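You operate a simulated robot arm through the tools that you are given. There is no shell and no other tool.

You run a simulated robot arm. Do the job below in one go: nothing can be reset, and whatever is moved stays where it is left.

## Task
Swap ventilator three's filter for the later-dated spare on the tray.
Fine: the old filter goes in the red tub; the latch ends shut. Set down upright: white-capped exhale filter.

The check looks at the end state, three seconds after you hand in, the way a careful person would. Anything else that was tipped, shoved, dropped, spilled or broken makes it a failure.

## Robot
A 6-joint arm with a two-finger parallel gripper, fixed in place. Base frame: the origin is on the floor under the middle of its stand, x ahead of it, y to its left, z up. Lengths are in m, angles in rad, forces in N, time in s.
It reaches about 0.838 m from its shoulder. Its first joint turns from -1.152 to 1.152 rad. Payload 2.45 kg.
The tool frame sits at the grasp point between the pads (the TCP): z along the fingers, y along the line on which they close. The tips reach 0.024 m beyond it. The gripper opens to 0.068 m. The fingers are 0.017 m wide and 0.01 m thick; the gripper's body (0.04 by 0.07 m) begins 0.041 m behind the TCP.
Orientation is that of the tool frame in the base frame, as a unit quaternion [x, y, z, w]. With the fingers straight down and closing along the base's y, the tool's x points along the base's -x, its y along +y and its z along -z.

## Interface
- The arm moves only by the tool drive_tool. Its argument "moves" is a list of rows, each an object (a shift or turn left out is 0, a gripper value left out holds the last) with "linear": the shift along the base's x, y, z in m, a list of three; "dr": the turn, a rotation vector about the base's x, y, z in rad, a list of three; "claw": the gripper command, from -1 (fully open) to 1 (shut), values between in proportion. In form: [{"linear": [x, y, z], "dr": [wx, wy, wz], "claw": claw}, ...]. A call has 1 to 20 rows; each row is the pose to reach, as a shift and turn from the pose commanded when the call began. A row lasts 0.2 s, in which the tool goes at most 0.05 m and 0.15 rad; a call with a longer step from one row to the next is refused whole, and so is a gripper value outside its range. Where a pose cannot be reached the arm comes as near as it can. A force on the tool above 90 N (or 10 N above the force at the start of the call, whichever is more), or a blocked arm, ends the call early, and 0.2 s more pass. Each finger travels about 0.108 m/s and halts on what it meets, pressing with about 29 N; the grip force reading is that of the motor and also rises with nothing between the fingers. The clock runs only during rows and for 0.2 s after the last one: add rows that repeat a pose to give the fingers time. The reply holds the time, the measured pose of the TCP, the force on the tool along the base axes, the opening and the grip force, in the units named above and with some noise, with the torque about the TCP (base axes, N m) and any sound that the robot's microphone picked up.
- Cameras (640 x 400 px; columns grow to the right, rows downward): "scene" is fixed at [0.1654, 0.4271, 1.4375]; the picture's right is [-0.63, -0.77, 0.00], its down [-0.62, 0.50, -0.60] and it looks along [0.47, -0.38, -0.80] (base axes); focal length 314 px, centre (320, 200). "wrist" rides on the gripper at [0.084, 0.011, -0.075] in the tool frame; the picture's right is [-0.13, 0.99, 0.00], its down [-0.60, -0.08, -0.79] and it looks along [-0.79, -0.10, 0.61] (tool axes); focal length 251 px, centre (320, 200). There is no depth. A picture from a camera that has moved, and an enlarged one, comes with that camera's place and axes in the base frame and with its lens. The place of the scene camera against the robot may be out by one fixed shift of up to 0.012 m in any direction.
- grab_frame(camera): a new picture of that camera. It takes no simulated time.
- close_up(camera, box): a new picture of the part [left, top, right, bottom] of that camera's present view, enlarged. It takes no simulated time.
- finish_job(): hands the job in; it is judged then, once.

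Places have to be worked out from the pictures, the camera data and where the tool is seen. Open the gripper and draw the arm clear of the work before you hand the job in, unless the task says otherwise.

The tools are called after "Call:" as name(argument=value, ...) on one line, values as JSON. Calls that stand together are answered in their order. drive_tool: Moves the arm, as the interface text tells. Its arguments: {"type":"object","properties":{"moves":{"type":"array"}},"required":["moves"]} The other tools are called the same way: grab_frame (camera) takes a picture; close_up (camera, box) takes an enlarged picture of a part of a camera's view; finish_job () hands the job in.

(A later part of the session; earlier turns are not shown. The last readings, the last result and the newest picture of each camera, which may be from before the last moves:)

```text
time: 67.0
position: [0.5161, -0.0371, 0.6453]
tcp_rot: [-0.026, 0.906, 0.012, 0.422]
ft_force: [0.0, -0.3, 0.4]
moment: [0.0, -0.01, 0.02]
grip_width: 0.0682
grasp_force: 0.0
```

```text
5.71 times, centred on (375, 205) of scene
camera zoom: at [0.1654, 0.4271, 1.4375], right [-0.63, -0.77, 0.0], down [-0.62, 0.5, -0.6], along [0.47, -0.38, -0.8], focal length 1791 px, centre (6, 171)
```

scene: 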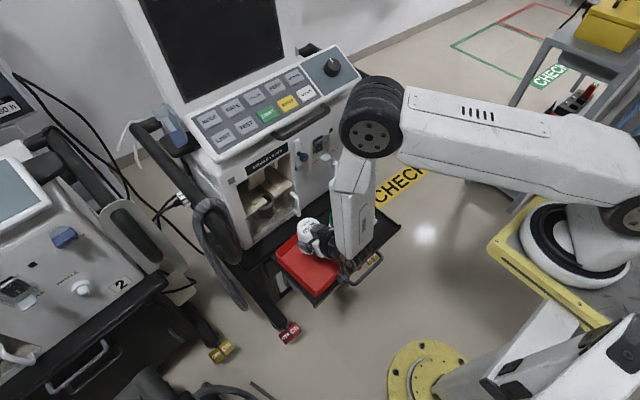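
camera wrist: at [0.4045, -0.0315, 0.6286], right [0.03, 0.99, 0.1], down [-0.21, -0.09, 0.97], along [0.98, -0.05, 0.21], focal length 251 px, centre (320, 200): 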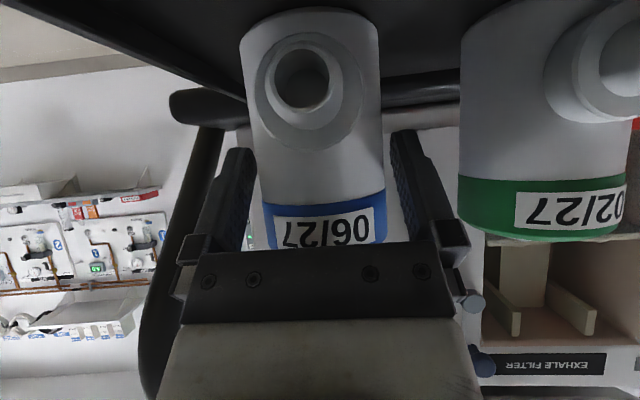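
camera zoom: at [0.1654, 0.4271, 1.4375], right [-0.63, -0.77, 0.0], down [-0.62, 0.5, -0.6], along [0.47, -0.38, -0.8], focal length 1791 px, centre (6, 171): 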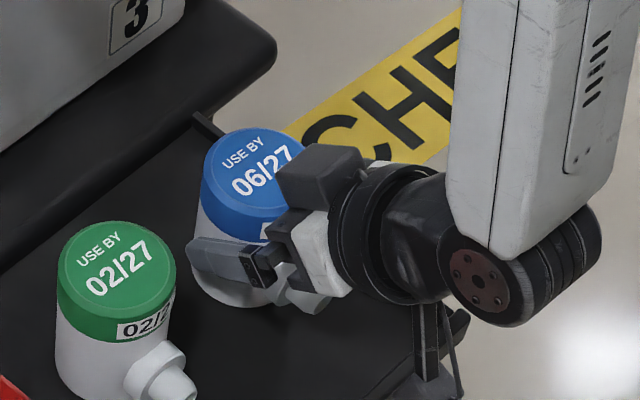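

In position, no contact, and the view matches the earlier carry grip; blue's nozzle is turned about 0.05 rad from the old one, which I'll correct later. Closing and lifting 5 mm to check.

Call:
drive_tool(moves=[{"linear": [0, 0, 0], "claw": 1}, {"linear": [0, 0, 0], "claw": 1}, {"linear": [0, 0, 0], "claw": 1}, {"linear": [0, 0, 0.003], "claw": 1}, {"linear": [0, 0, 0.006], "claw": 1}, {"linear": [0, 0, 0.006], "claw": 1}])

Call:
close_up(camera="scene", box=[330, 170, 420, 240])

Call:
grab_frame(camera="wrist")

```text
time: 68.4
position: [0.5156, -0.0371, 0.6526]
tcp_rot: [-0.027, 0.906, 0.012, 0.422]
ft_force: [-0.2, -0.4, -1.4]
moment: [-0.02, -0.01, 0.01]
grip_width: 0.0587
grasp_force: 28.9
```

```text
5.71 times, centred on (375, 205) of scene
camera zoom: at [0.1654, 0.4271, 1.4375], right [-0.63, -0.77, 0.0], down [-0.62, 0.5, -0.6], along [0.47, -0.38, -0.8], focal length 1791 px, centre (6, 171)
```

zoom: 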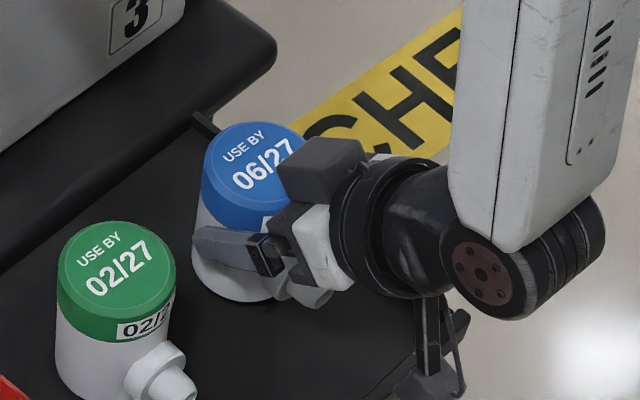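

```text
taken
camera wrist: at [0.4045, -0.0313, 0.6347], right [0.03, 0.99, 0.1], down [-0.21, -0.09, 0.97], along [0.98, -0.05, 0.21], focal length 251 px, centre (320, 200)
```

wrist: 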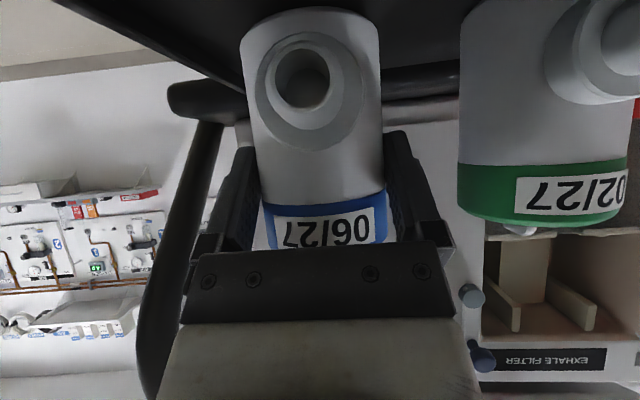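

Blue is held upright, weight about 1.4 N. I'll lift it clear and carry it over to the front of the compartment, adding the 0.055 rad yaw so its nozzle will face straight out.

Call:
drive_tool(moves=[{"linear": [0.0, 0, 0.02]}, {"linear": [0.002, 0, 0.06]}, {"linear": [0.006, 0, 0.1]}, {"linear": [0.01, 0.01, 0.14]}, {"linear": [0.013, 0.045, 0.155]}, {"linear": [0.015, 0.085, 0.165], "dr": [0, 0, 0.01]}, {"linear": [0.015, 0.125, 0.17], "dr": [0, 0, 0.02]}, {"linear": [0.015, 0.165, 0.17], "dr": [0, 0, 0.03]}, {"linear": [0.015, 0.205, 0.17], "dr": [0, 0, 0.04]}, {"linear": [0.015, 0.235, 0.17], "dr": [0, 0, 0.05]}, {"linear": [0.015, 0.245, 0.17], "dr": [0, 0, 0.055]}, {"linear": [0.015, 0.245, 0.17], "dr": [0, 0, 0.055]}])

Call:
grab_frame(camera="scene")

Call:
grab_frame(camera="wrist")

```text
time: 71.0
position: [0.5305, 0.2068, 0.8218]
tcp_rot: [-0.052, 0.905, 0.024, 0.422]
ft_force: [-0.1, 0.0, -2.3]
moment: [-0.02, 0.04, 0.04]
grip_width: 0.0585
grasp_force: 28.9
```

```text
taken
```

scene: 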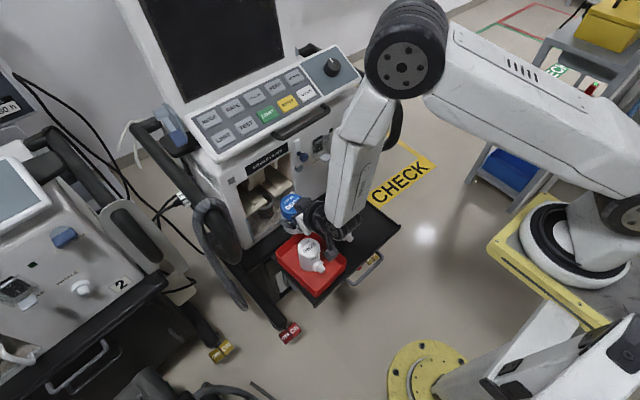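

```text
taken
camera wrist: at [0.4194, 0.207, 0.8037], right [-0.03, 0.99, 0.1], down [-0.21, -0.1, 0.97], along [0.98, 0.01, 0.21], focal length 251 px, centre (320, 200)
```

wrist: 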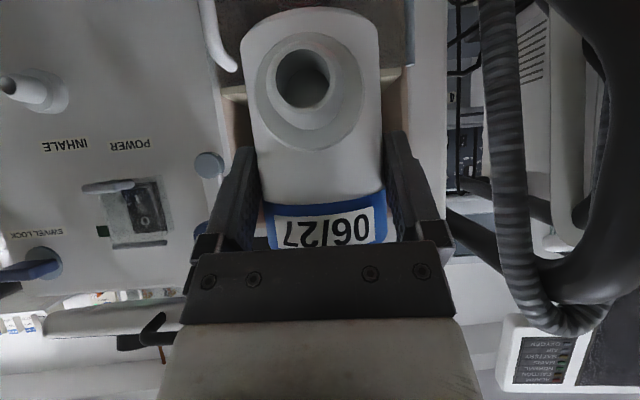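

Everything is clear and blue is centred between the fingers. I'll move it in above the shelf to an axis of about x=0.655, base some 8 mm above the shelf.

Call:
drive_tool(moves=[{"linear": [0.03, 0.001, 0]}, {"linear": [0.055, 0.0018, 0]}, {"linear": [0.078, 0.0025, 0]}, {"linear": [0.098, 0.0031, 0]}, {"linear": [0.1145, 0.0036, 0]}, {"linear": [0.1145, 0.0036, 0]}])

Call:
close_up(camera="scene", box=[230, 145, 320, 215])

Call:
grab_frame(camera="wrist")

```text
time: 72.4
position: [0.646, 0.2135, 0.8222]
tcp_rot: [-0.051, 0.905, 0.024, 0.422]
ft_force: [0.0, -1.0, -1.4]
moment: [0.01, 0.02, -0.01]
grip_width: 0.0588
grasp_force: 28.7
```

```text
5.71 times, centred on (275, 180) of scene
camera zoom: at [0.1654, 0.4271, 1.4375], right [-0.63, -0.77, 0.0], down [-0.62, 0.5, -0.6], along [0.47, -0.38, -0.8], focal length 1791 px, centre (577, 314)
```

zoom: 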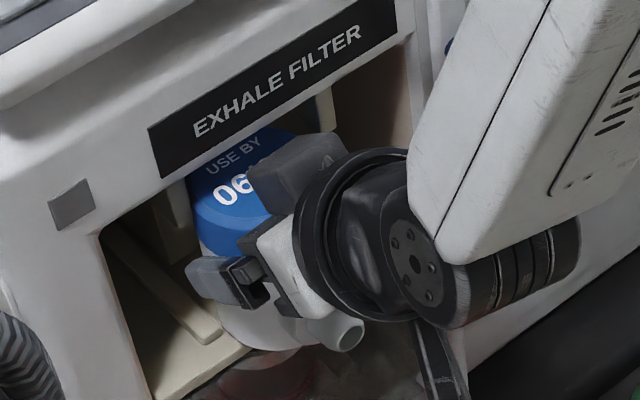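

```text
taken
camera wrist: at [0.5345, 0.2126, 0.8047], right [-0.03, 0.99, 0.1], down [-0.21, -0.1, 0.97], along [0.98, 0.01, 0.21], focal length 251 px, centre (320, 200)
```

wrist: 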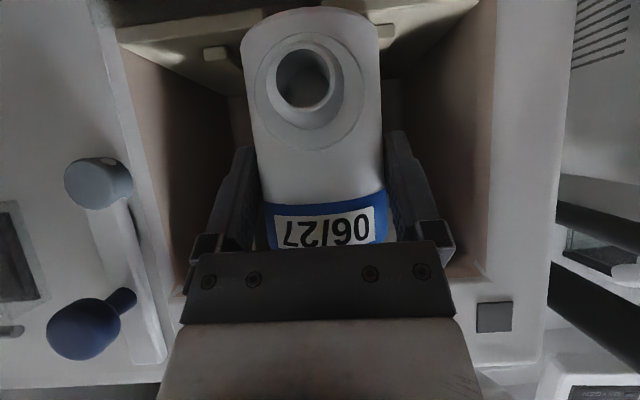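

Blue is inside the mouth, sitting about 2 mm left of the rail centreline. I'll nudge it right by 2 mm and lower gently toward the shelf.

Call:
drive_tool(moves=[{"linear": [0, -0.002, 0]}, {"linear": [0, -0.002, -0.002]}, {"linear": [0, -0.002, -0.004]}, {"linear": [0, -0.002, -0.0055]}, {"linear": [0, -0.002, -0.0055]}])

```text
time: 73.6
position: [0.6447, 0.2107, 0.815]
tcp_rot: [-0.051, 0.905, 0.024, 0.423]
ft_force: [-0.7, -0.1, 1.1]
moment: [0.0, 0.0, 0.01]
grip_width: 0.0586
grasp_force: 28.6
```

The weight has just come off (vertical force went from about -1.4 to +1.1 N), so it's touching the shelf. One more millimetre to confirm.

Call:
drive_tool(moves=[{"linear": [0, 0, -0.0005]}, {"linear": [0, 0, -0.001]}, {"linear": [0, 0, -0.001]}])

```text
time: 74.4
position: [0.6454, 0.2118, 0.815]
tcp_rot: [-0.051, 0.904, 0.024, 0.423]
ft_force: [1.1, 0.3, 8.8]
moment: [-0.18, -0.19, 0.04]
grip_width: 0.0585
grasp_force: 29.1
```

Firmly on the shelf at 8.8 N. I'll relax 1 mm, open the fingers and back straight out along the tool heading.

Call:
drive_tool(moves=[{"linear": [0, 0, 0.001]}, {"linear": [0, 0, 0.001], "claw": 0.0}, {"linear": [0, 0, 0.001], "claw": -1}, {"linear": [0, 0, 0.001], "claw": -1}, {"linear": [-0.02, -0.002, 0.001]}, {"linear": [-0.045, -0.0045, 0.001]}, {"linear": [-0.07, -0.007, 0.001]}, {"linear": [-0.088, -0.0085, 0.001]}, {"linear": [-0.088, -0.0085, 0.001]}])

Call:
close_up(camera="scene", box=[230, 145, 320, 215])

Call:
grab_frame(camera="wrist")

```text
time: 76.4
position: [0.555, 0.2007, 0.8161]
tcp_rot: [-0.05, 0.905, 0.023, 0.423]
ft_force: [0.5, 0.3, -0.6]
moment: [-0.03, 0.04, -0.01]
grip_width: 0.0679
grasp_force: 0.0
```

```text
5.71 times, centred on (275, 180) of scene
camera zoom: at [0.1654, 0.4271, 1.4375], right [-0.63, -0.77, 0.0], down [-0.62, 0.5, -0.6], along [0.47, -0.38, -0.8], focal length 1791 px, centre (577, 314)
```

zoom: 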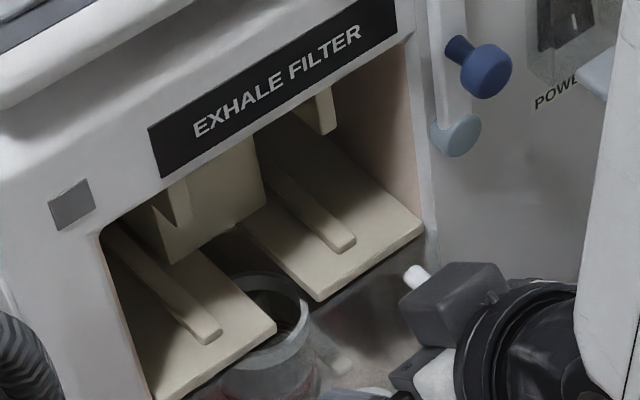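

```text
taken
camera wrist: at [0.4436, 0.201, 0.7982], right [-0.03, 0.99, 0.1], down [-0.21, -0.1, 0.97], along [0.98, 0.01, 0.21], focal length 251 px, centre (320, 200)
```

wrist: 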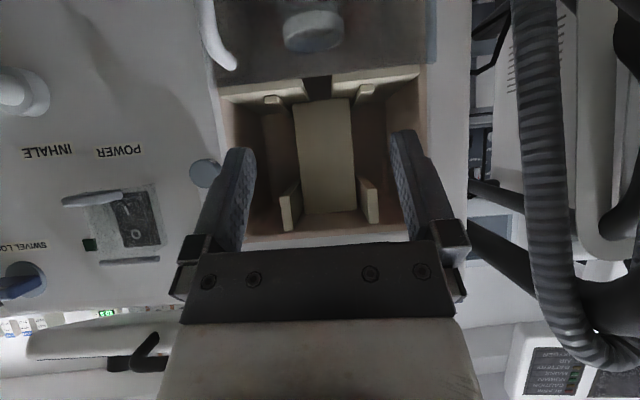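

The compartment is empty: blue didn't stay on the shelf when I backed out. I'll find where it is before moving anything.

Call:
grab_frame(camera="scene")

Call:
close_up(camera="scene", box=[240, 180, 420, 310])

Call:
close_up(camera="wrist", box=[180, 0, 480, 190])

```text
taken
```

scene: 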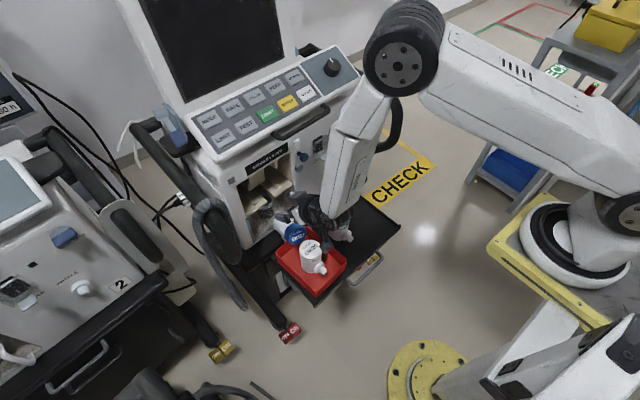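

```text
3.08 times, centred on (330, 245) of scene
camera zoom: at [0.1654, 0.4271, 1.4375], right [-0.63, -0.77, 0.0], down [-0.62, 0.5, -0.6], along [0.47, -0.38, -0.8], focal length 964 px, centre (289, 62)
```

zoom: 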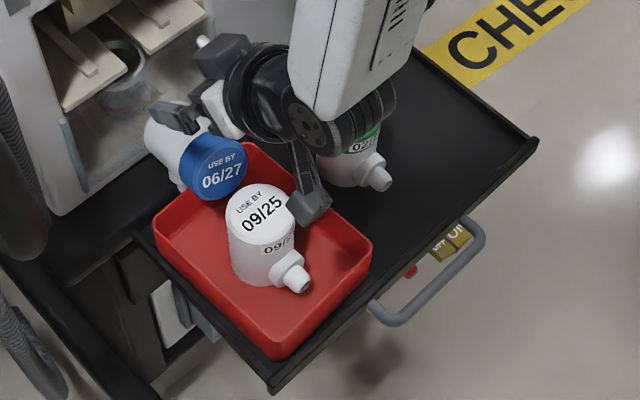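

```text
2.11 times, centred on (330, 95) of wrist
camera zoom: at [0.4436, 0.201, 0.7982], right [-0.03, 0.99, 0.1], down [-0.21, -0.1, 0.97], along [0.98, 0.01, 0.21], focal length 529 px, centre (299, 421)
```

zoom: 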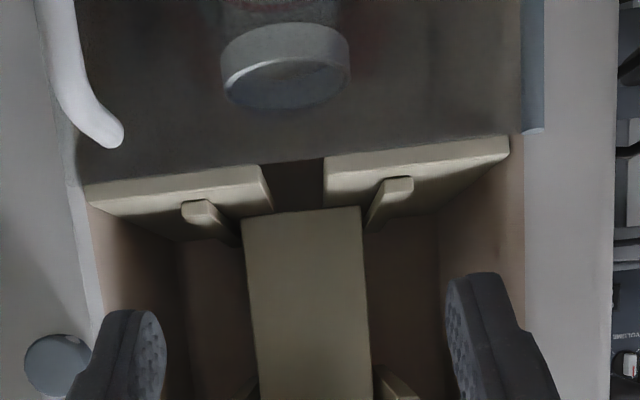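

Blue has fallen off the shelf: it's lying tilted just behind the red tub, leaning against the tub's back rim. It will have to be recovered and re-seated. I'll back the hand off and look down at it to work out its pose.

Call:
drive_tool(moves=[{"linear": [-0.02, 0.0, 0.01], "dr": [-0.005, 0.05, 0]}, {"linear": [-0.04, 0.0, 0.02], "dr": [-0.015, 0.145, 0]}, {"linear": [-0.06, 0.002, 0.02], "dr": [-0.025, 0.24, 0]}, {"linear": [-0.08, 0.004, 0.02], "dr": [-0.034, 0.335, 0]}, {"linear": [-0.095, 0.006, 0.02], "dr": [-0.044, 0.433, 0]}, {"linear": [-0.095, 0.006, 0.02], "dr": [-0.044, 0.433, 0]}])

Call:
grab_frame(camera="wrist")

Call:
close_up(camera="scene", box=[240, 190, 380, 300])

```text
time: 77.8
position: [0.4626, 0.2068, 0.8358]
tcp_rot: [-0.054, 0.975, 0.014, 0.216]
ft_force: [-0.1, -0.4, -0.3]
moment: [0.01, -0.03, 0.02]
grip_width: 0.068
grasp_force: 0.0
```

```text
taken
camera wrist: at [0.3536, 0.2069, 0.8677], right [0.01, 1.0, 0.06], down [0.22, -0.06, 0.97], along [0.98, 0.01, -0.22], focal length 251 px, centre (320, 200)
```

wrist: 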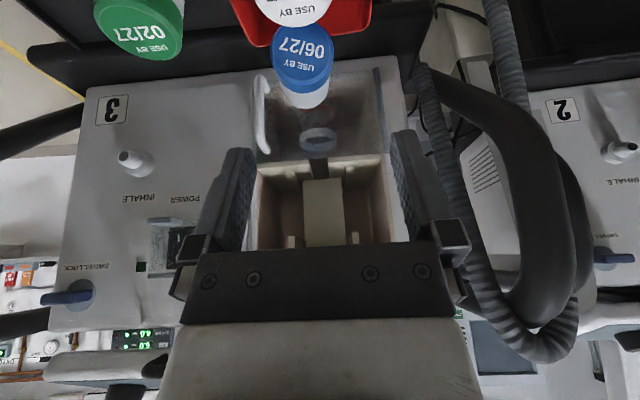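

```text
3.64 times, centred on (310, 245) of scene
camera zoom: at [0.1654, 0.4271, 1.4375], right [-0.63, -0.77, 0.0], down [-0.62, 0.5, -0.6], along [0.47, -0.38, -0.8], focal length 1140 px, centre (356, 36)
```

zoom: 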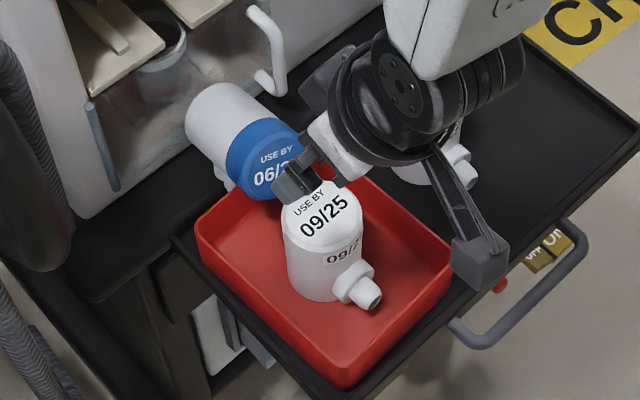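

Blue lies with its cap toward the robot at about (0.544, 0.20, 0.695) and its base toward the ventilator, nozzle pointing down; the old filter is still upright. My plan is to pick it up near the cap from above, rotate it toward upright, stand it on the free part of the tray and re-grip it properly. I need a sharper pose first.

Call:
close_up(camera="wrist", box=[220, 0, 400, 120])

Call:
close_up(camera="scene", box=[270, 200, 350, 270])

```text
3.33 times, centred on (310, 60) of wrist
camera zoom: at [0.3536, 0.2069, 0.8677], right [0.01, 1.0, 0.06], down [0.22, -0.06, 0.97], along [0.98, 0.01, -0.22], focal length 838 px, centre (353, 667)
```

zoom: 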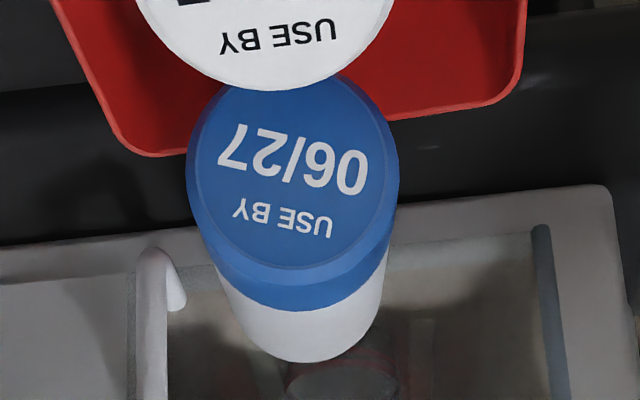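

```text
5.71 times, centred on (310, 235) of scene
camera zoom: at [0.1654, 0.4271, 1.4375], right [-0.63, -0.77, 0.0], down [-0.62, 0.5, -0.6], along [0.47, -0.38, -0.8], focal length 1791 px, centre (377, 0)
```

zoom: 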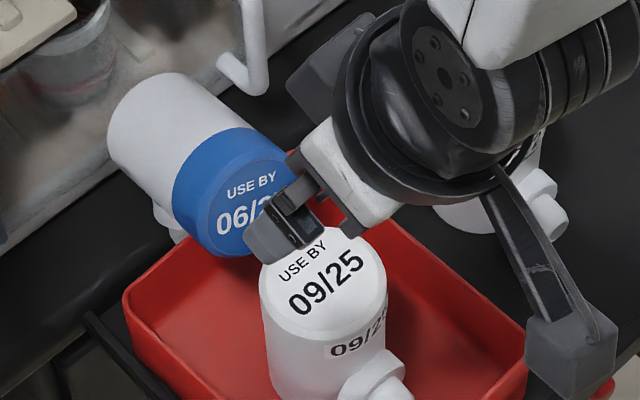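

Refined pose: cap centre about (0.545, 0.2005, 0.692), axis sloping about 22° up toward the robot, cap edge leaning on the back of the old filter. I'll square the tool to a 60° tilt and hover above and behind the cap.

Call:
drive_tool(moves=[{"linear": [0.02, -0.002, -0.005], "dr": [0.0003, -0.029, -0.037]}, {"linear": [0.04, -0.004, -0.02], "dr": [0.0007, -0.058, -0.074]}, {"linear": [0.055, -0.006, -0.04], "dr": [0.001, -0.0875, -0.1117]}, {"linear": [0.06, -0.007, -0.06], "dr": [0.001, -0.0875, -0.1117]}, {"linear": [0.06, -0.007, -0.06], "dr": [0.001, -0.0875, -0.1117]}])

Call:
grab_frame(camera="wrist")

Call:
close_up(camera="scene", box=[260, 190, 360, 270])

```text
time: 79.0
position: [0.5221, 0.2018, 0.7757]
tcp_rot: [0.0, 0.966, 0.001, 0.26]
ft_force: [0.3, 0.6, 0.0]
moment: [0.0, -0.02, -0.02]
grip_width: 0.0681
grasp_force: 0.0
```

```text
taken
camera wrist: at [0.4123, 0.2131, 0.7965], right [0.11, 0.99, 0.07], down [0.12, -0.08, 0.99], along [0.99, -0.1, -0.13], focal length 251 px, centre (320, 200)
```

wrist: 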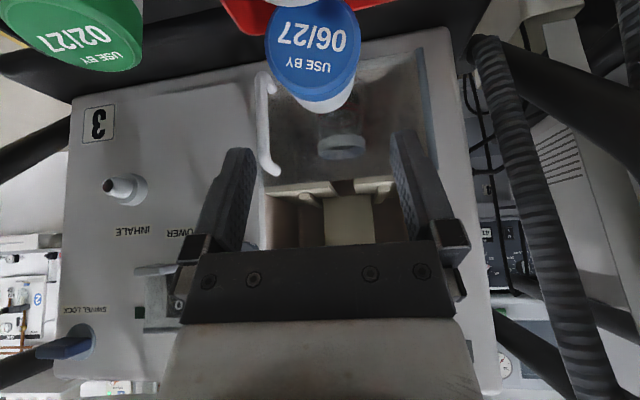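

```text
5.00 times, centred on (310, 230) of scene
camera zoom: at [0.1654, 0.4271, 1.4375], right [-0.63, -0.77, 0.0], down [-0.62, 0.5, -0.6], along [0.47, -0.38, -0.8], focal length 1567 px, centre (370, 50)
```

zoom: 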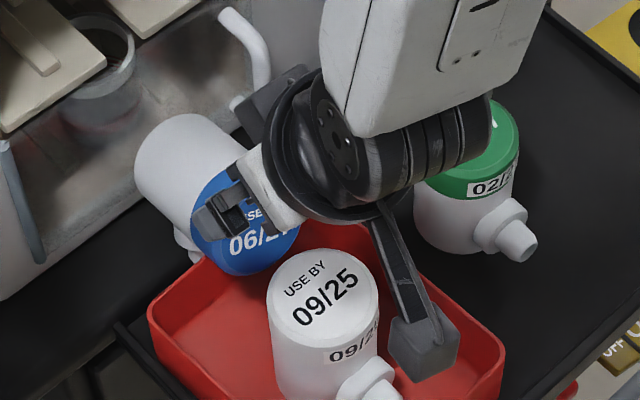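

With the better fit, blue rests on the tub's back rim and its own nozzle, clear of the old filter: cap centre about (0.559, 0.2005, 0.674), slope about 15°. I'll steepen to 68° so the wrist camera clears the old filter's cap, and move to a hover with the fingers lined up either side of blue's cap.

Call:
drive_tool(moves=[{"linear": [0.012, -0.001, -0.005], "dr": [0, 0.07, 0]}, {"linear": [0.022, -0.0015, -0.02], "dr": [0, 0.14, 0]}, {"linear": [0.0325, -0.0015, -0.04], "dr": [0, 0.14, 0]}, {"linear": [0.0325, -0.0015, -0.04], "dr": [0, 0.14, 0]}])

Call:
grab_frame(camera="wrist")

Call:
close_up(camera="scene", box=[260, 190, 360, 270])

```text
time: 80.0
position: [0.5551, 0.2009, 0.7373]
tcp_rot: [0.0, 0.981, 0.001, 0.192]
ft_force: [0.3, -0.5, -0.6]
moment: [0.03, -0.01, 0.0]
grip_width: 0.0679
grasp_force: 0.1
```

```text
taken
camera wrist: at [0.4492, 0.2125, 0.7732], right [0.12, 0.99, 0.05], down [0.26, -0.08, 0.96], along [0.96, -0.1, -0.27], focal length 251 px, centre (320, 200)
```

wrist: 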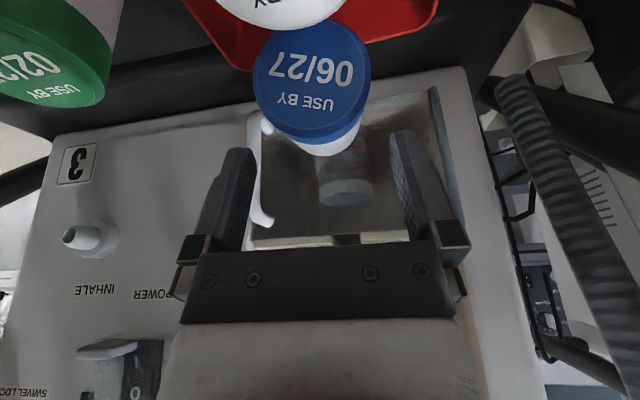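

```text
5.00 times, centred on (310, 230) of scene
camera zoom: at [0.1654, 0.4271, 1.4375], right [-0.63, -0.77, 0.0], down [-0.62, 0.5, -0.6], along [0.47, -0.38, -0.8], focal length 1567 px, centre (370, 50)
```

zoom: 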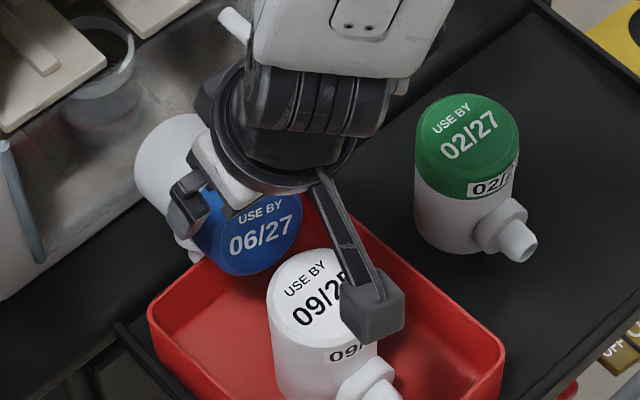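

The cap centre checks out at (0.558, 0.2004, 0.676), and the fingers straddle it with about 3 mm each side. I'll descend along the finger axis to about 19 mm below the cap's top.

Call:
drive_tool(moves=[{"linear": [0.006, -0.0005, -0.018]}, {"linear": [0.012, -0.0005, -0.036]}, {"linear": [0.017, -0.0005, -0.052]}, {"linear": [0.0212, -0.0005, -0.0655]}, {"linear": [0.0212, -0.0005, -0.0655]}])

Call:
grab_frame(camera="wrist")

Call:
close_up(camera="scene", box=[260, 190, 360, 270])

```text
time: 81.2
position: [0.5746, 0.2007, 0.6712]
tcp_rot: [0.0, 0.981, 0.001, 0.192]
ft_force: [-0.5, -0.9, 1.9]
moment: [0.01, 0.01, 0.0]
grip_width: 0.068
grasp_force: 0.0
```

```text
taken
camera wrist: at [0.4697, 0.2122, 0.7081], right [0.12, 0.99, 0.05], down [0.26, -0.08, 0.96], along [0.96, -0.1, -0.27], focal length 251 px, centre (320, 200)
```

wrist: 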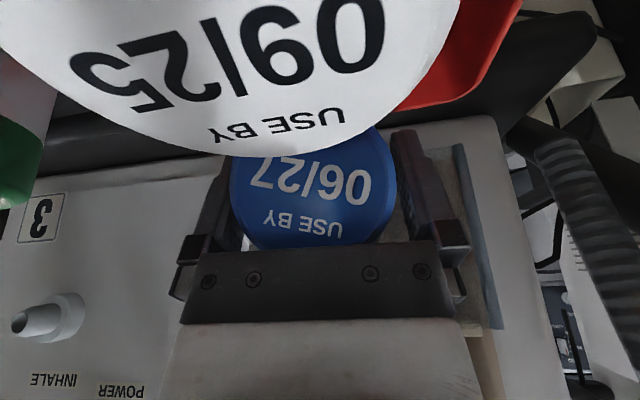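

```text
5.00 times, centred on (310, 230) of scene
camera zoom: at [0.1653, 0.4271, 1.4375], right [-0.63, -0.77, 0.0], down [-0.62, 0.5, -0.6], along [0.47, -0.38, -0.8], focal length 1567 px, centre (370, 50)
```

zoom: 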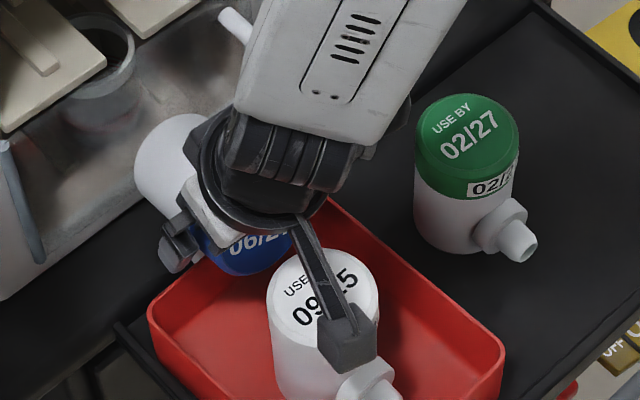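

The fingers are around the cap and the wrist camera is clear above the old filter. I'll close and check the grip width.

Call:
drive_tool(moves=[{"linear": [0, 0, 0], "claw": 1}, {"linear": [0, 0, 0], "claw": 1}, {"linear": [0, 0, 0], "claw": 1}])

```text
time: 82.0
position: [0.5751, 0.1992, 0.6711]
tcp_rot: [0.0, 0.981, 0.001, 0.192]
ft_force: [0.3, -0.9, 1.1]
moment: [-0.01, 0.04, 0.01]
grip_width: 0.0581
grasp_force: 28.9
```

Gripped at 58.1 mm. I'll lift straight up slowly and look at how it hangs.

Call:
drive_tool(moves=[{"linear": [0, 0, 0.006]}, {"linear": [0, 0, 0.015]}, {"linear": [0, 0, 0.03]}, {"linear": [0, 0, 0.05]}, {"linear": [0, 0, 0.08]}, {"linear": [0, 0, 0.11]}, {"linear": [0, 0, 0.11]}])

Call:
grab_frame(camera="wrist")

Call:
close_up(camera="scene", box=[230, 150, 370, 270])

```text
time: 83.6
position: [0.5755, 0.1977, 0.7817]
tcp_rot: [-0.001, 0.982, 0.001, 0.19]
ft_force: [-0.4, 0.3, -0.6]
moment: [-0.04, 0.02, -0.01]
grip_width: 0.0583
grasp_force: 28.9
```

```text
taken
camera wrist: at [0.4705, 0.2097, 0.8186], right [0.12, 0.99, 0.05], down [0.26, -0.08, 0.96], along [0.96, -0.1, -0.27], focal length 251 px, centre (320, 200)
```

wrist: 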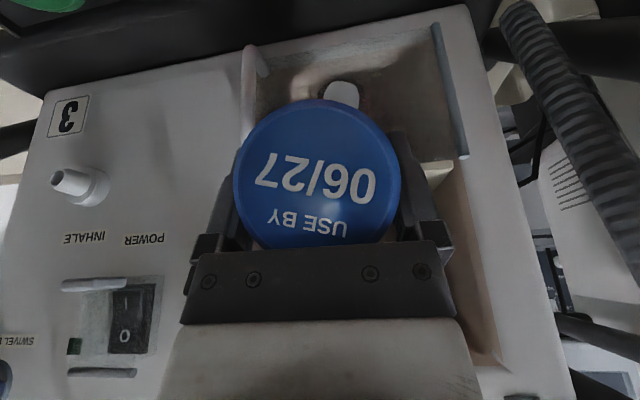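

```text
3.33 times, centred on (300, 210) of scene
camera zoom: at [0.1654, 0.4271, 1.4375], right [-0.63, -0.77, 0.0], down [-0.62, 0.5, -0.6], along [0.47, -0.38, -0.8], focal length 1045 px, centre (387, 167)
```

zoom: 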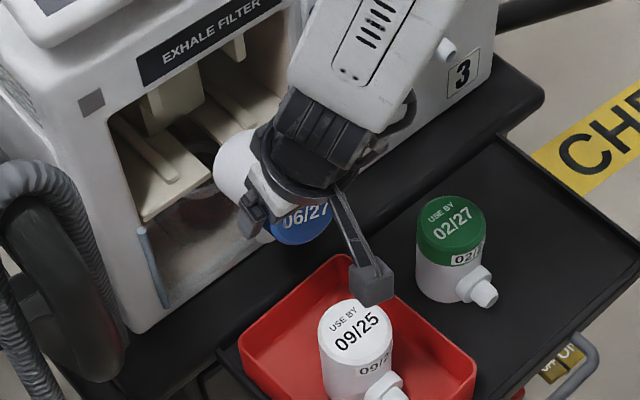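

Blue is back in hand, and the old filter in the tub is still upright. Next I'll carry blue to free space in front of the tray; this also unwinds the wrist so I can rotate the filter toward vertical.

Call:
drive_tool(moves=[{"linear": [-0.02, -0.01, 0.015]}, {"linear": [-0.045, -0.04, 0.025]}, {"linear": [-0.065, -0.075, 0.025]}, {"linear": [-0.085, -0.11, 0.02]}, {"linear": [-0.105, -0.145, 0.012]}, {"linear": [-0.12, -0.175, 0.005]}, {"linear": [-0.1255, -0.198, 0.003]}, {"linear": [-0.1255, -0.198, 0.003]}])

Call:
drive_tool(moves=[{"linear": [-0.01, 0, -0.002], "dr": [0, 0.07, 0]}, {"linear": [-0.025, 0, -0.005], "dr": [0, 0.16, 0]}, {"linear": [-0.042, 0, -0.008], "dr": [0, 0.26, 0]}, {"linear": [-0.06, 0, -0.012], "dr": [0, 0.3835, 0]}, {"linear": [-0.06, 0, -0.012], "dr": [0, 0.3835, 0]}])

Call:
grab_frame(camera="scene")

```text
time: 85.4
position: [0.4509, 0.0013, 0.7821]
tcp_rot: [0.0, 0.981, 0.002, 0.192]
ft_force: [-0.7, -0.7, -1.4]
moment: [0.01, 0.01, -0.01]
grip_width: 0.0583
grasp_force: 28.4
```

```text
time: 86.6
position: [0.3887, -0.0002, 0.7711]
tcp_rot: [0.0, 1.0, 0.001, 0.0]
ft_force: [0.8, 0.0, -2.3]
moment: [-0.02, 0.02, -0.02]
grip_width: 0.0584
grasp_force: 28.5
```

```text
taken
```

scene: 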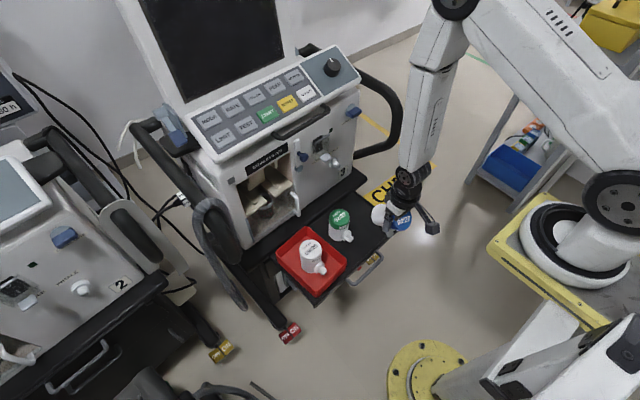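

No flags. Keeping the fingers exactly vertical, I'll move outward so the forearm passes through vertical and the wrist can bend the other way.

Call:
drive_tool(moves=[{"linear": [0.03, -0.008, 0.014]}, {"linear": [0.065, -0.018, 0.03]}, {"linear": [0.1, -0.027, 0.046]}, {"linear": [0.111, -0.03, 0.052]}, {"linear": [0.111, -0.03, 0.052]}])

Call:
drive_tool(moves=[{"linear": [-0.005, 0, 0], "dr": [0, 0.1, 0]}, {"linear": [-0.01, 0, 0], "dr": [0, 0.22, 0]}, {"linear": [-0.015, 0, 0], "dr": [0, 0.35, 0]}, {"linear": [-0.02, 0, 0], "dr": [0, 0.48, 0]}, {"linear": [-0.02, 0, 0], "dr": [0, 0.48, 0]}])

Call:
grab_frame(camera="scene")

Call:
grab_frame(camera="wrist")

```text
time: 87.8
position: [0.4995, -0.0276, 0.8249]
tcp_rot: [0.001, 1.0, 0.001, 0.0]
ft_force: [-0.3, -1.1, -1.7]
moment: [-0.02, 0.02, 0.03]
grip_width: 0.0585
grasp_force: 28.8
```

```text
time: 89.0
position: [0.4818, -0.0273, 0.8244]
tcp_rot: [0.001, 0.971, 0.001, -0.237]
ft_force: [-1.2, -0.9, -0.5]
moment: [0.02, -0.02, -0.01]
grip_width: 0.0585
grasp_force: 29.5
```

```text
taken
```

scene: 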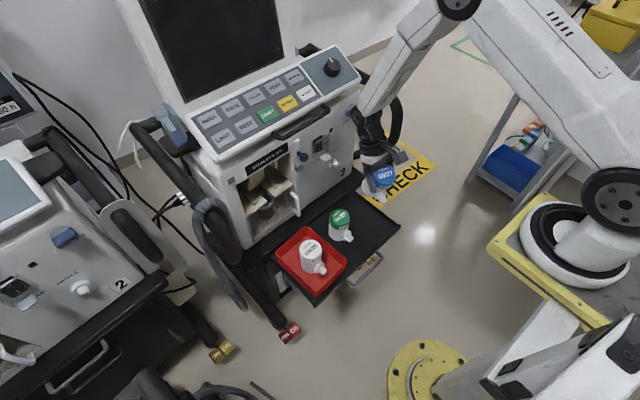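

```text
taken
camera wrist: at [0.4417, -0.0157, 0.9277], right [0.12, 0.99, -0.06], down [0.9, -0.08, 0.42], along [0.42, -0.1, -0.9], focal length 251 px, centre (320, 200)
```

wrist: 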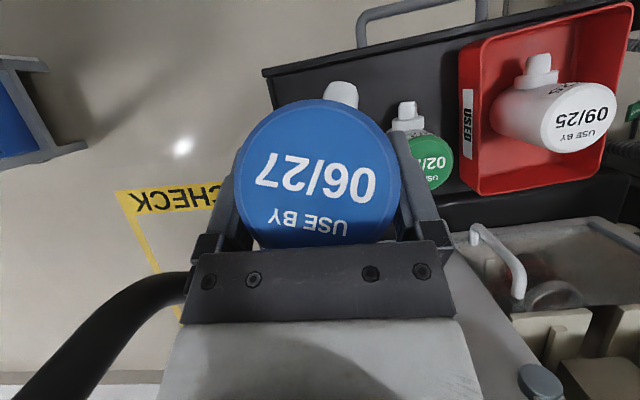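

Still no flags, and the filter is swinging toward upright. I'll zoom in to measure its remaining tilt.

Call:
close_up(camera="scene", box=[330, 120, 430, 200])

Call:
close_up(camera="wrist", box=[220, 50, 420, 250])

```text
5.00 times, centred on (380, 160) of scene
camera zoom: at [0.1654, 0.4271, 1.4375], right [-0.63, -0.77, 0.0], down [-0.62, 0.5, -0.6], along [0.47, -0.38, -0.8], focal length 1567 px, centre (20, 400)
```

zoom: 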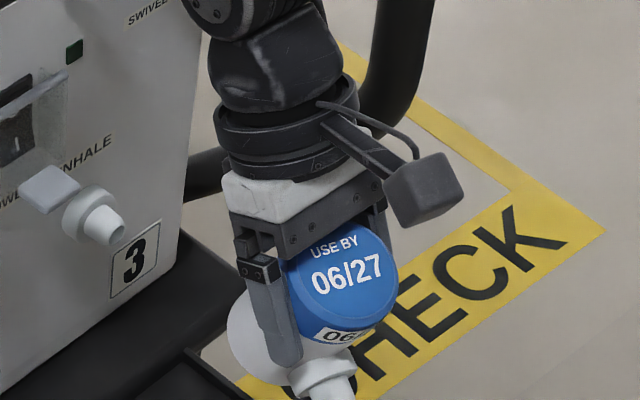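

```text
2.00 times, centred on (320, 150) of wrist
camera zoom: at [0.4417, -0.0157, 0.9277], right [0.12, 0.99, -0.06], down [0.9, -0.08, 0.42], along [0.42, -0.1, -0.9], focal length 503 px, centre (320, 300)
```

zoom: 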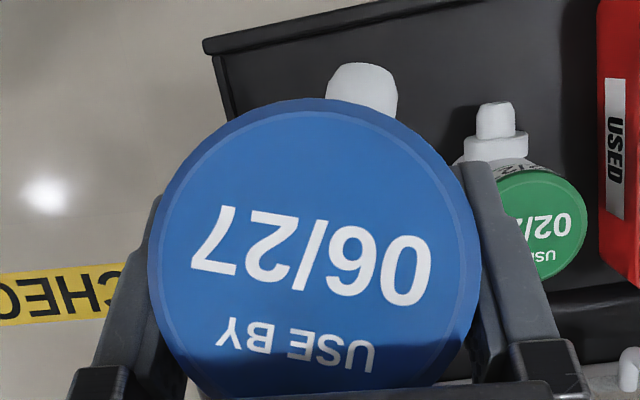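

It's tilted roughly 24° from vertical now. I'll rotate a little further to about 20°, where it rights itself once its base edge is on the tray, and lower it over the free spot where blue originally stood.

Call:
drive_tool(moves=[{"linear": [-0.001, -0.003, -0.02], "dr": [0, 0.04, 0]}, {"linear": [-0.003, -0.006, -0.05], "dr": [0, 0.08, 0]}, {"linear": [-0.003, -0.006, -0.085], "dr": [0, 0.08, 0]}, {"linear": [-0.003, -0.006, -0.115], "dr": [0, 0.08, 0]}, {"linear": [-0.003, -0.006, -0.135], "dr": [0, 0.08, 0]}, {"linear": [-0.003, -0.006, -0.135], "dr": [0, 0.08, 0]}])

Call:
close_up(camera="scene", box=[320, 160, 420, 250])

Call:
grab_frame(camera="wrist")

```text
time: 90.4
position: [0.4797, -0.0337, 0.689]
tcp_rot: [0.0, 0.961, 0.001, -0.275]
ft_force: [-0.4, -0.1, -1.4]
moment: [-0.01, 0.03, -0.02]
grip_width: 0.0584
grasp_force: 28.8
```

```text
4.44 times, centred on (370, 205) of scene
camera zoom: at [0.1654, 0.4271, 1.4375], right [-0.63, -0.77, 0.0], down [-0.62, 0.5, -0.6], along [0.47, -0.38, -0.8], focal length 1393 px, centre (98, 178)
```

zoom: 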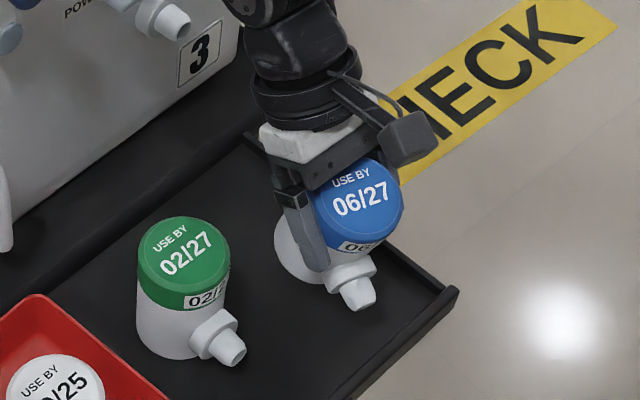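

```text
taken
camera wrist: at [0.4481, -0.0224, 0.7966], right [0.11, 0.99, -0.07], down [0.93, -0.08, 0.35], along [0.34, -0.1, -0.93], focal length 251 px, centre (320, 200)
```

wrist: 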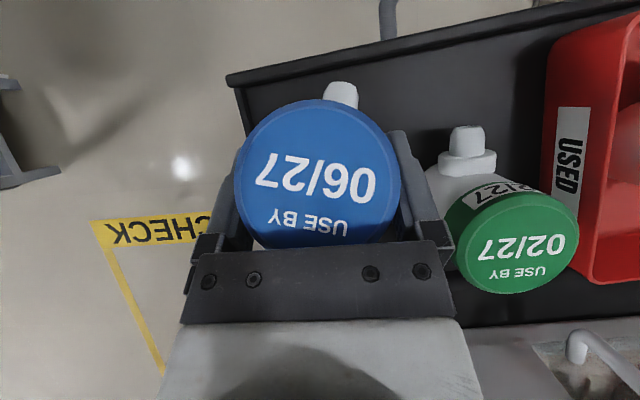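

Blue leans about 20° with its base edge just above the tray, clear of the green one. I'll lower in small steps until the edge touches.

Call:
drive_tool(moves=[{"linear": [0, 0, -0.006]}, {"linear": [0, 0, -0.012]}, {"linear": [0, 0, -0.017]}, {"linear": [0, 0, -0.017]}])

Call:
drive_tool(moves=[{"linear": [0, 0, -0.0015]}, {"linear": [0, 0, -0.003]}, {"linear": [0, 0, -0.003]}])

Call:
close_up(camera="scene", box=[320, 160, 420, 250])

```text
time: 91.4
position: [0.4782, -0.0352, 0.672]
tcp_rot: [0.0, 0.961, -0.001, -0.275]
ft_force: [0.3, -0.3, -1.1]
moment: [0.0, 0.03, 0.02]
grip_width: 0.0582
grasp_force: 28.7
```

```text
time: 92.2
position: [0.4774, -0.035, 0.6692]
tcp_rot: [0.0, 0.961, 0.001, -0.276]
ft_force: [-0.7, -0.8, -0.7]
moment: [0.0, 0.07, -0.02]
grip_width: 0.0584
grasp_force: 28.7
```

```text
4.44 times, centred on (370, 205) of scene
camera zoom: at [0.1654, 0.4271, 1.4375], right [-0.63, -0.77, 0.0], down [-0.62, 0.5, -0.6], along [0.47, -0.38, -0.8], focal length 1393 px, centre (98, 178)
```

zoom: 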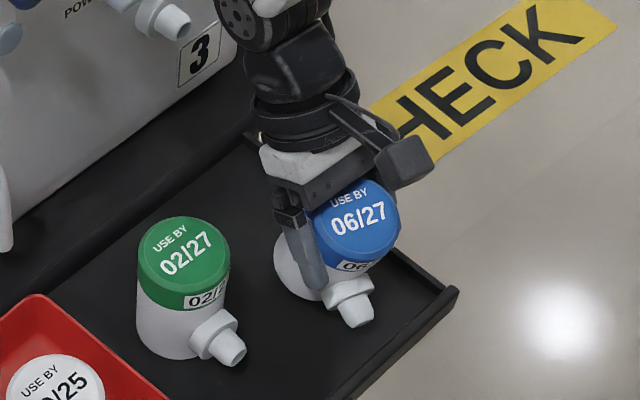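

No contact yet; continuing down in 1.5 mm steps.

Call:
drive_tool(moves=[{"linear": [0, 0, -0.0015]}, {"linear": [0, 0, -0.003]}, {"linear": [0, 0, -0.003]}])

Call:
drive_tool(moves=[{"linear": [0, 0, -0.001]}, {"linear": [0, 0, -0.002]}, {"linear": [0, 0, -0.002]}])

```text
time: 93.0
position: [0.4775, -0.034, 0.6651]
tcp_rot: [0.0, 0.961, 0.001, -0.275]
ft_force: [-0.3, 0.6, -1.6]
moment: [0.02, 0.0, -0.01]
grip_width: 0.0582
grasp_force: 29.0
```

```text
time: 93.8
position: [0.4767, -0.033, 0.6642]
tcp_rot: [0.0, 0.961, 0.001, -0.276]
ft_force: [-0.3, -0.3, -1.0]
moment: [0.01, -0.01, -0.02]
grip_width: 0.0582
grasp_force: 28.8
```

Still free at z≈0.664. Two more small steps.

Call:
drive_tool(moves=[{"linear": [0, 0, -0.001]}, {"linear": [0, 0, -0.002]}, {"linear": [0, 0, -0.002]}])

Call:
drive_tool(moves=[{"linear": [0, 0, -0.001]}, {"linear": [0, 0, -0.002]}, {"linear": [0, 0, -0.002]}])

Call:
close_up(camera="scene", box=[320, 160, 420, 250])

```text
time: 94.6
position: [0.4787, -0.035, 0.6604]
tcp_rot: [0.0, 0.961, 0.0, -0.276]
ft_force: [0.2, 0.1, -1.8]
moment: [0.0, 0.0, 0.04]
grip_width: 0.0583
grasp_force: 28.8
```

```text
time: 95.4
position: [0.4791, -0.0343, 0.6594]
tcp_rot: [0.001, 0.961, 0.002, -0.276]
ft_force: [-0.3, -0.6, -0.6]
moment: [0.02, 0.01, 0.03]
grip_width: 0.0581
grasp_force: 29.5
```

```text
4.44 times, centred on (370, 205) of scene
camera zoom: at [0.1654, 0.4271, 1.4375], right [-0.63, -0.77, 0.0], down [-0.62, 0.5, -0.6], along [0.47, -0.38, -0.8], focal length 1393 px, centre (98, 178)
```

zoom: 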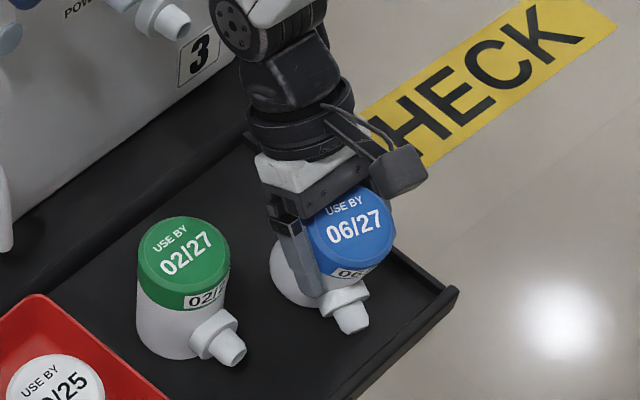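

Still hanging free. I'll continue in 2 mm steps.

Call:
drive_tool(moves=[{"linear": [0, 0, -0.001]}, {"linear": [0, 0, -0.002]}, {"linear": [0, 0, -0.002]}])

Call:
drive_tool(moves=[{"linear": [0, 0, -0.001]}, {"linear": [0, 0, -0.002]}, {"linear": [0, 0, -0.002]}])

```text
time: 96.2
position: [0.4771, -0.0345, 0.6585]
tcp_rot: [0.001, 0.961, 0.002, -0.276]
ft_force: [0.6, 0.5, -2.0]
moment: [-0.02, 0.03, 0.03]
grip_width: 0.0582
grasp_force: 28.9
```

```text
time: 97.0
position: [0.4785, -0.0338, 0.6567]
tcp_rot: [0.0, 0.961, 0.0, -0.275]
ft_force: [-0.4, -0.3, 23.0]
moment: [0.0, 0.19, 0.0]
grip_width: 0.0581
grasp_force: 29.1
```

Touchdown on the base edge (23 N). I'll relieve the load, open the fingers and hold still; the filter should settle toward upright, cushioned by the palm.

Call:
drive_tool(moves=[{"linear": [0, 0, 0.0015]}, {"linear": [0, 0, 0.0015]}])

Call:
drive_tool(moves=[{"linear": [0, 0, 0], "claw": -0.75}, {"linear": [0, 0, 0], "claw": -0.9}, {"linear": [0, 0, 0.0], "claw": -1}, {"linear": [0, 0, 0.0], "claw": -1}])

Call:
close_up(camera="scene", box=[320, 160, 420, 250])

Call:
grab_frame(camera="wrist")

```text
time: 97.6
position: [0.4777, -0.0354, 0.655]
tcp_rot: [0.0, 0.961, 0.002, -0.275]
ft_force: [2.8, -1.3, 8.3]
moment: [-0.02, -0.09, -0.03]
grip_width: 0.0581
grasp_force: 29.1
```

```text
time: 98.6
position: [0.4782, -0.0349, 0.6556]
tcp_rot: [0.0, 0.961, 0.001, -0.275]
ft_force: [0.1, 1.2, 0.7]
moment: [-0.03, -0.03, -0.02]
grip_width: 0.068
grasp_force: 0.0
```

```text
4.44 times, centred on (370, 205) of scene
camera zoom: at [0.1654, 0.4271, 1.4375], right [-0.63, -0.77, 0.0], down [-0.62, 0.5, -0.6], along [0.47, -0.38, -0.8], focal length 1393 px, centre (98, 178)
```

zoom: 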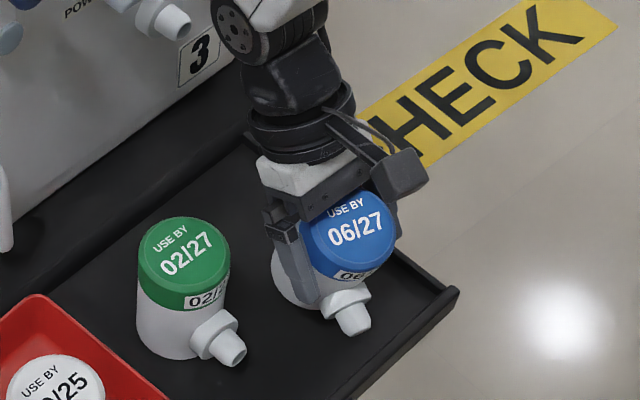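

```text
taken
camera wrist: at [0.4469, -0.0225, 0.7636], right [0.11, 0.99, -0.07], down [0.93, -0.08, 0.35], along [0.34, -0.1, -0.93], focal length 251 px, centre (320, 200)
```

wrist: 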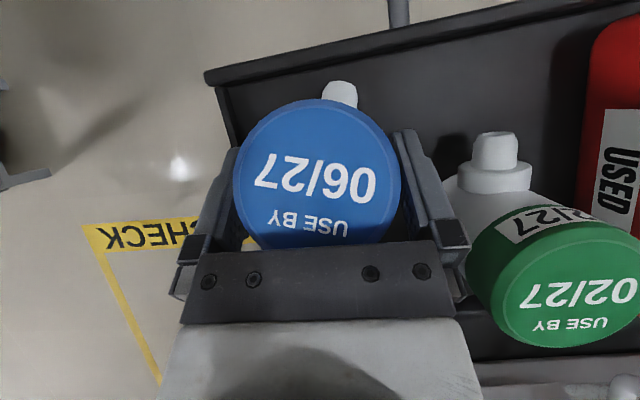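

Fingers are open and blue is resting back against the palm, still leaning. I'll raise the hand slowly so it follows the palm down onto its base.

Call:
drive_tool(moves=[{"linear": [0, 0, 0.0015]}, {"linear": [0, 0, 0.003]}, {"linear": [0, 0, 0.0045]}, {"linear": [0, 0, 0.006]}, {"linear": [0, 0, 0.0075]}, {"linear": [0, 0, 0.009]}, {"linear": [0, 0, 0.0105]}, {"linear": [0, 0, 0.012]}, {"linear": [0, 0, 0.012]}])

Call:
close_up(camera="scene", box=[320, 160, 420, 250])

Call:
grab_frame(camera="wrist")

```text
time: 100.6
position: [0.4778, -0.0348, 0.6693]
tcp_rot: [0.0, 0.961, 0.001, -0.275]
ft_force: [-0.6, -0.5, -0.2]
moment: [0.03, -0.01, -0.02]
grip_width: 0.0679
grasp_force: 0.0
```

```text
4.44 times, centred on (370, 205) of scene
camera zoom: at [0.1654, 0.4271, 1.4375], right [-0.63, -0.77, 0.0], down [-0.62, 0.5, -0.6], along [0.47, -0.38, -0.8], focal length 1393 px, centre (98, 178)
```

zoom: 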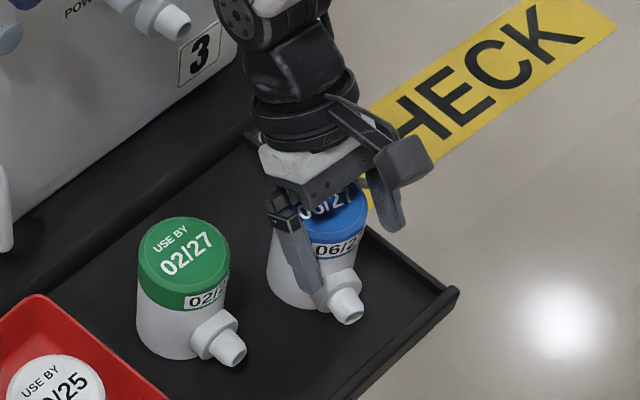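

```text
taken
camera wrist: at [0.447, -0.0232, 0.7755], right [0.11, 0.99, -0.07], down [0.93, -0.08, 0.35], along [0.34, -0.1, -0.93], focal length 251 px, centre (320, 200)
```

wrist: 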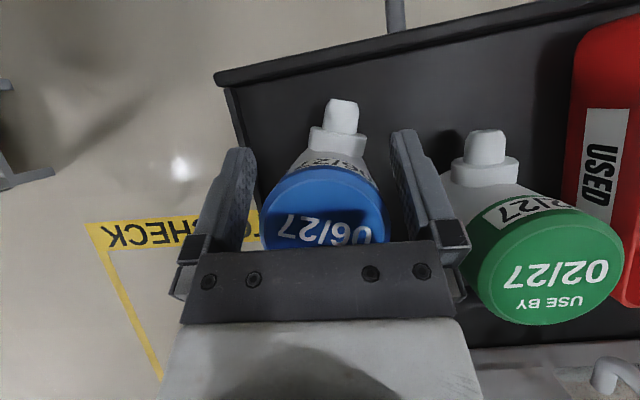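

Blue is upright on the tray again. I'll raise the hand straight up, well clear, and confirm.

Call:
drive_tool(moves=[{"linear": [0, 0, 0.01]}, {"linear": [0, 0, 0.025]}, {"linear": [0, 0, 0.05]}, {"linear": [0, 0, 0.085]}, {"linear": [0, 0, 0.12]}, {"linear": [0, 0, 0.12]}])

Call:
close_up(camera="scene", box=[260, 170, 420, 300])

Call:
grab_frame(camera="wrist")

```text
time: 102.0
position: [0.4785, -0.0355, 0.7886]
tcp_rot: [0.001, 0.962, 0.001, -0.275]
ft_force: [0.0, -1.2, 0.1]
moment: [0.02, 0.01, 0.01]
grip_width: 0.0677
grasp_force: 0.2
```

```text
3.08 times, centred on (340, 235) of scene
camera zoom: at [0.1654, 0.4271, 1.4375], right [-0.63, -0.77, 0.0], down [-0.62, 0.5, -0.6], along [0.47, -0.38, -0.8], focal length 964 px, centre (258, 92)
```

zoom: 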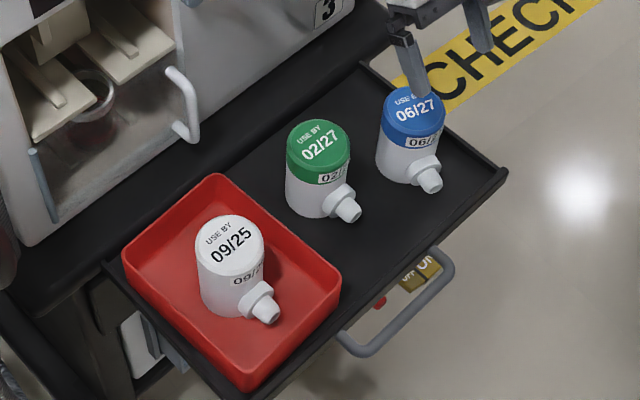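

```text
taken
camera wrist: at [0.4485, -0.0229, 0.8953], right [0.11, 0.99, -0.07], down [0.93, -0.08, 0.35], along [0.34, -0.1, -0.93], focal length 251 px, centre (320, 200)
```

wrist: 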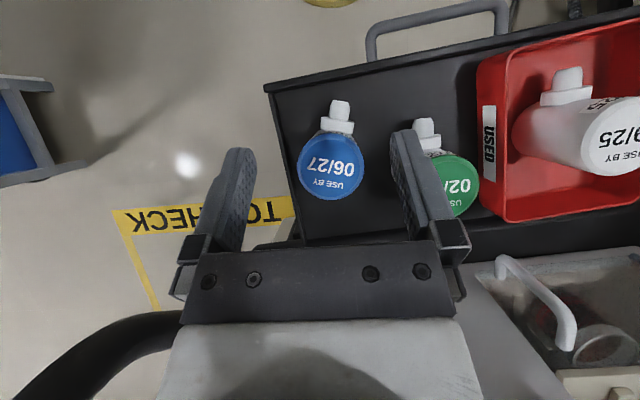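

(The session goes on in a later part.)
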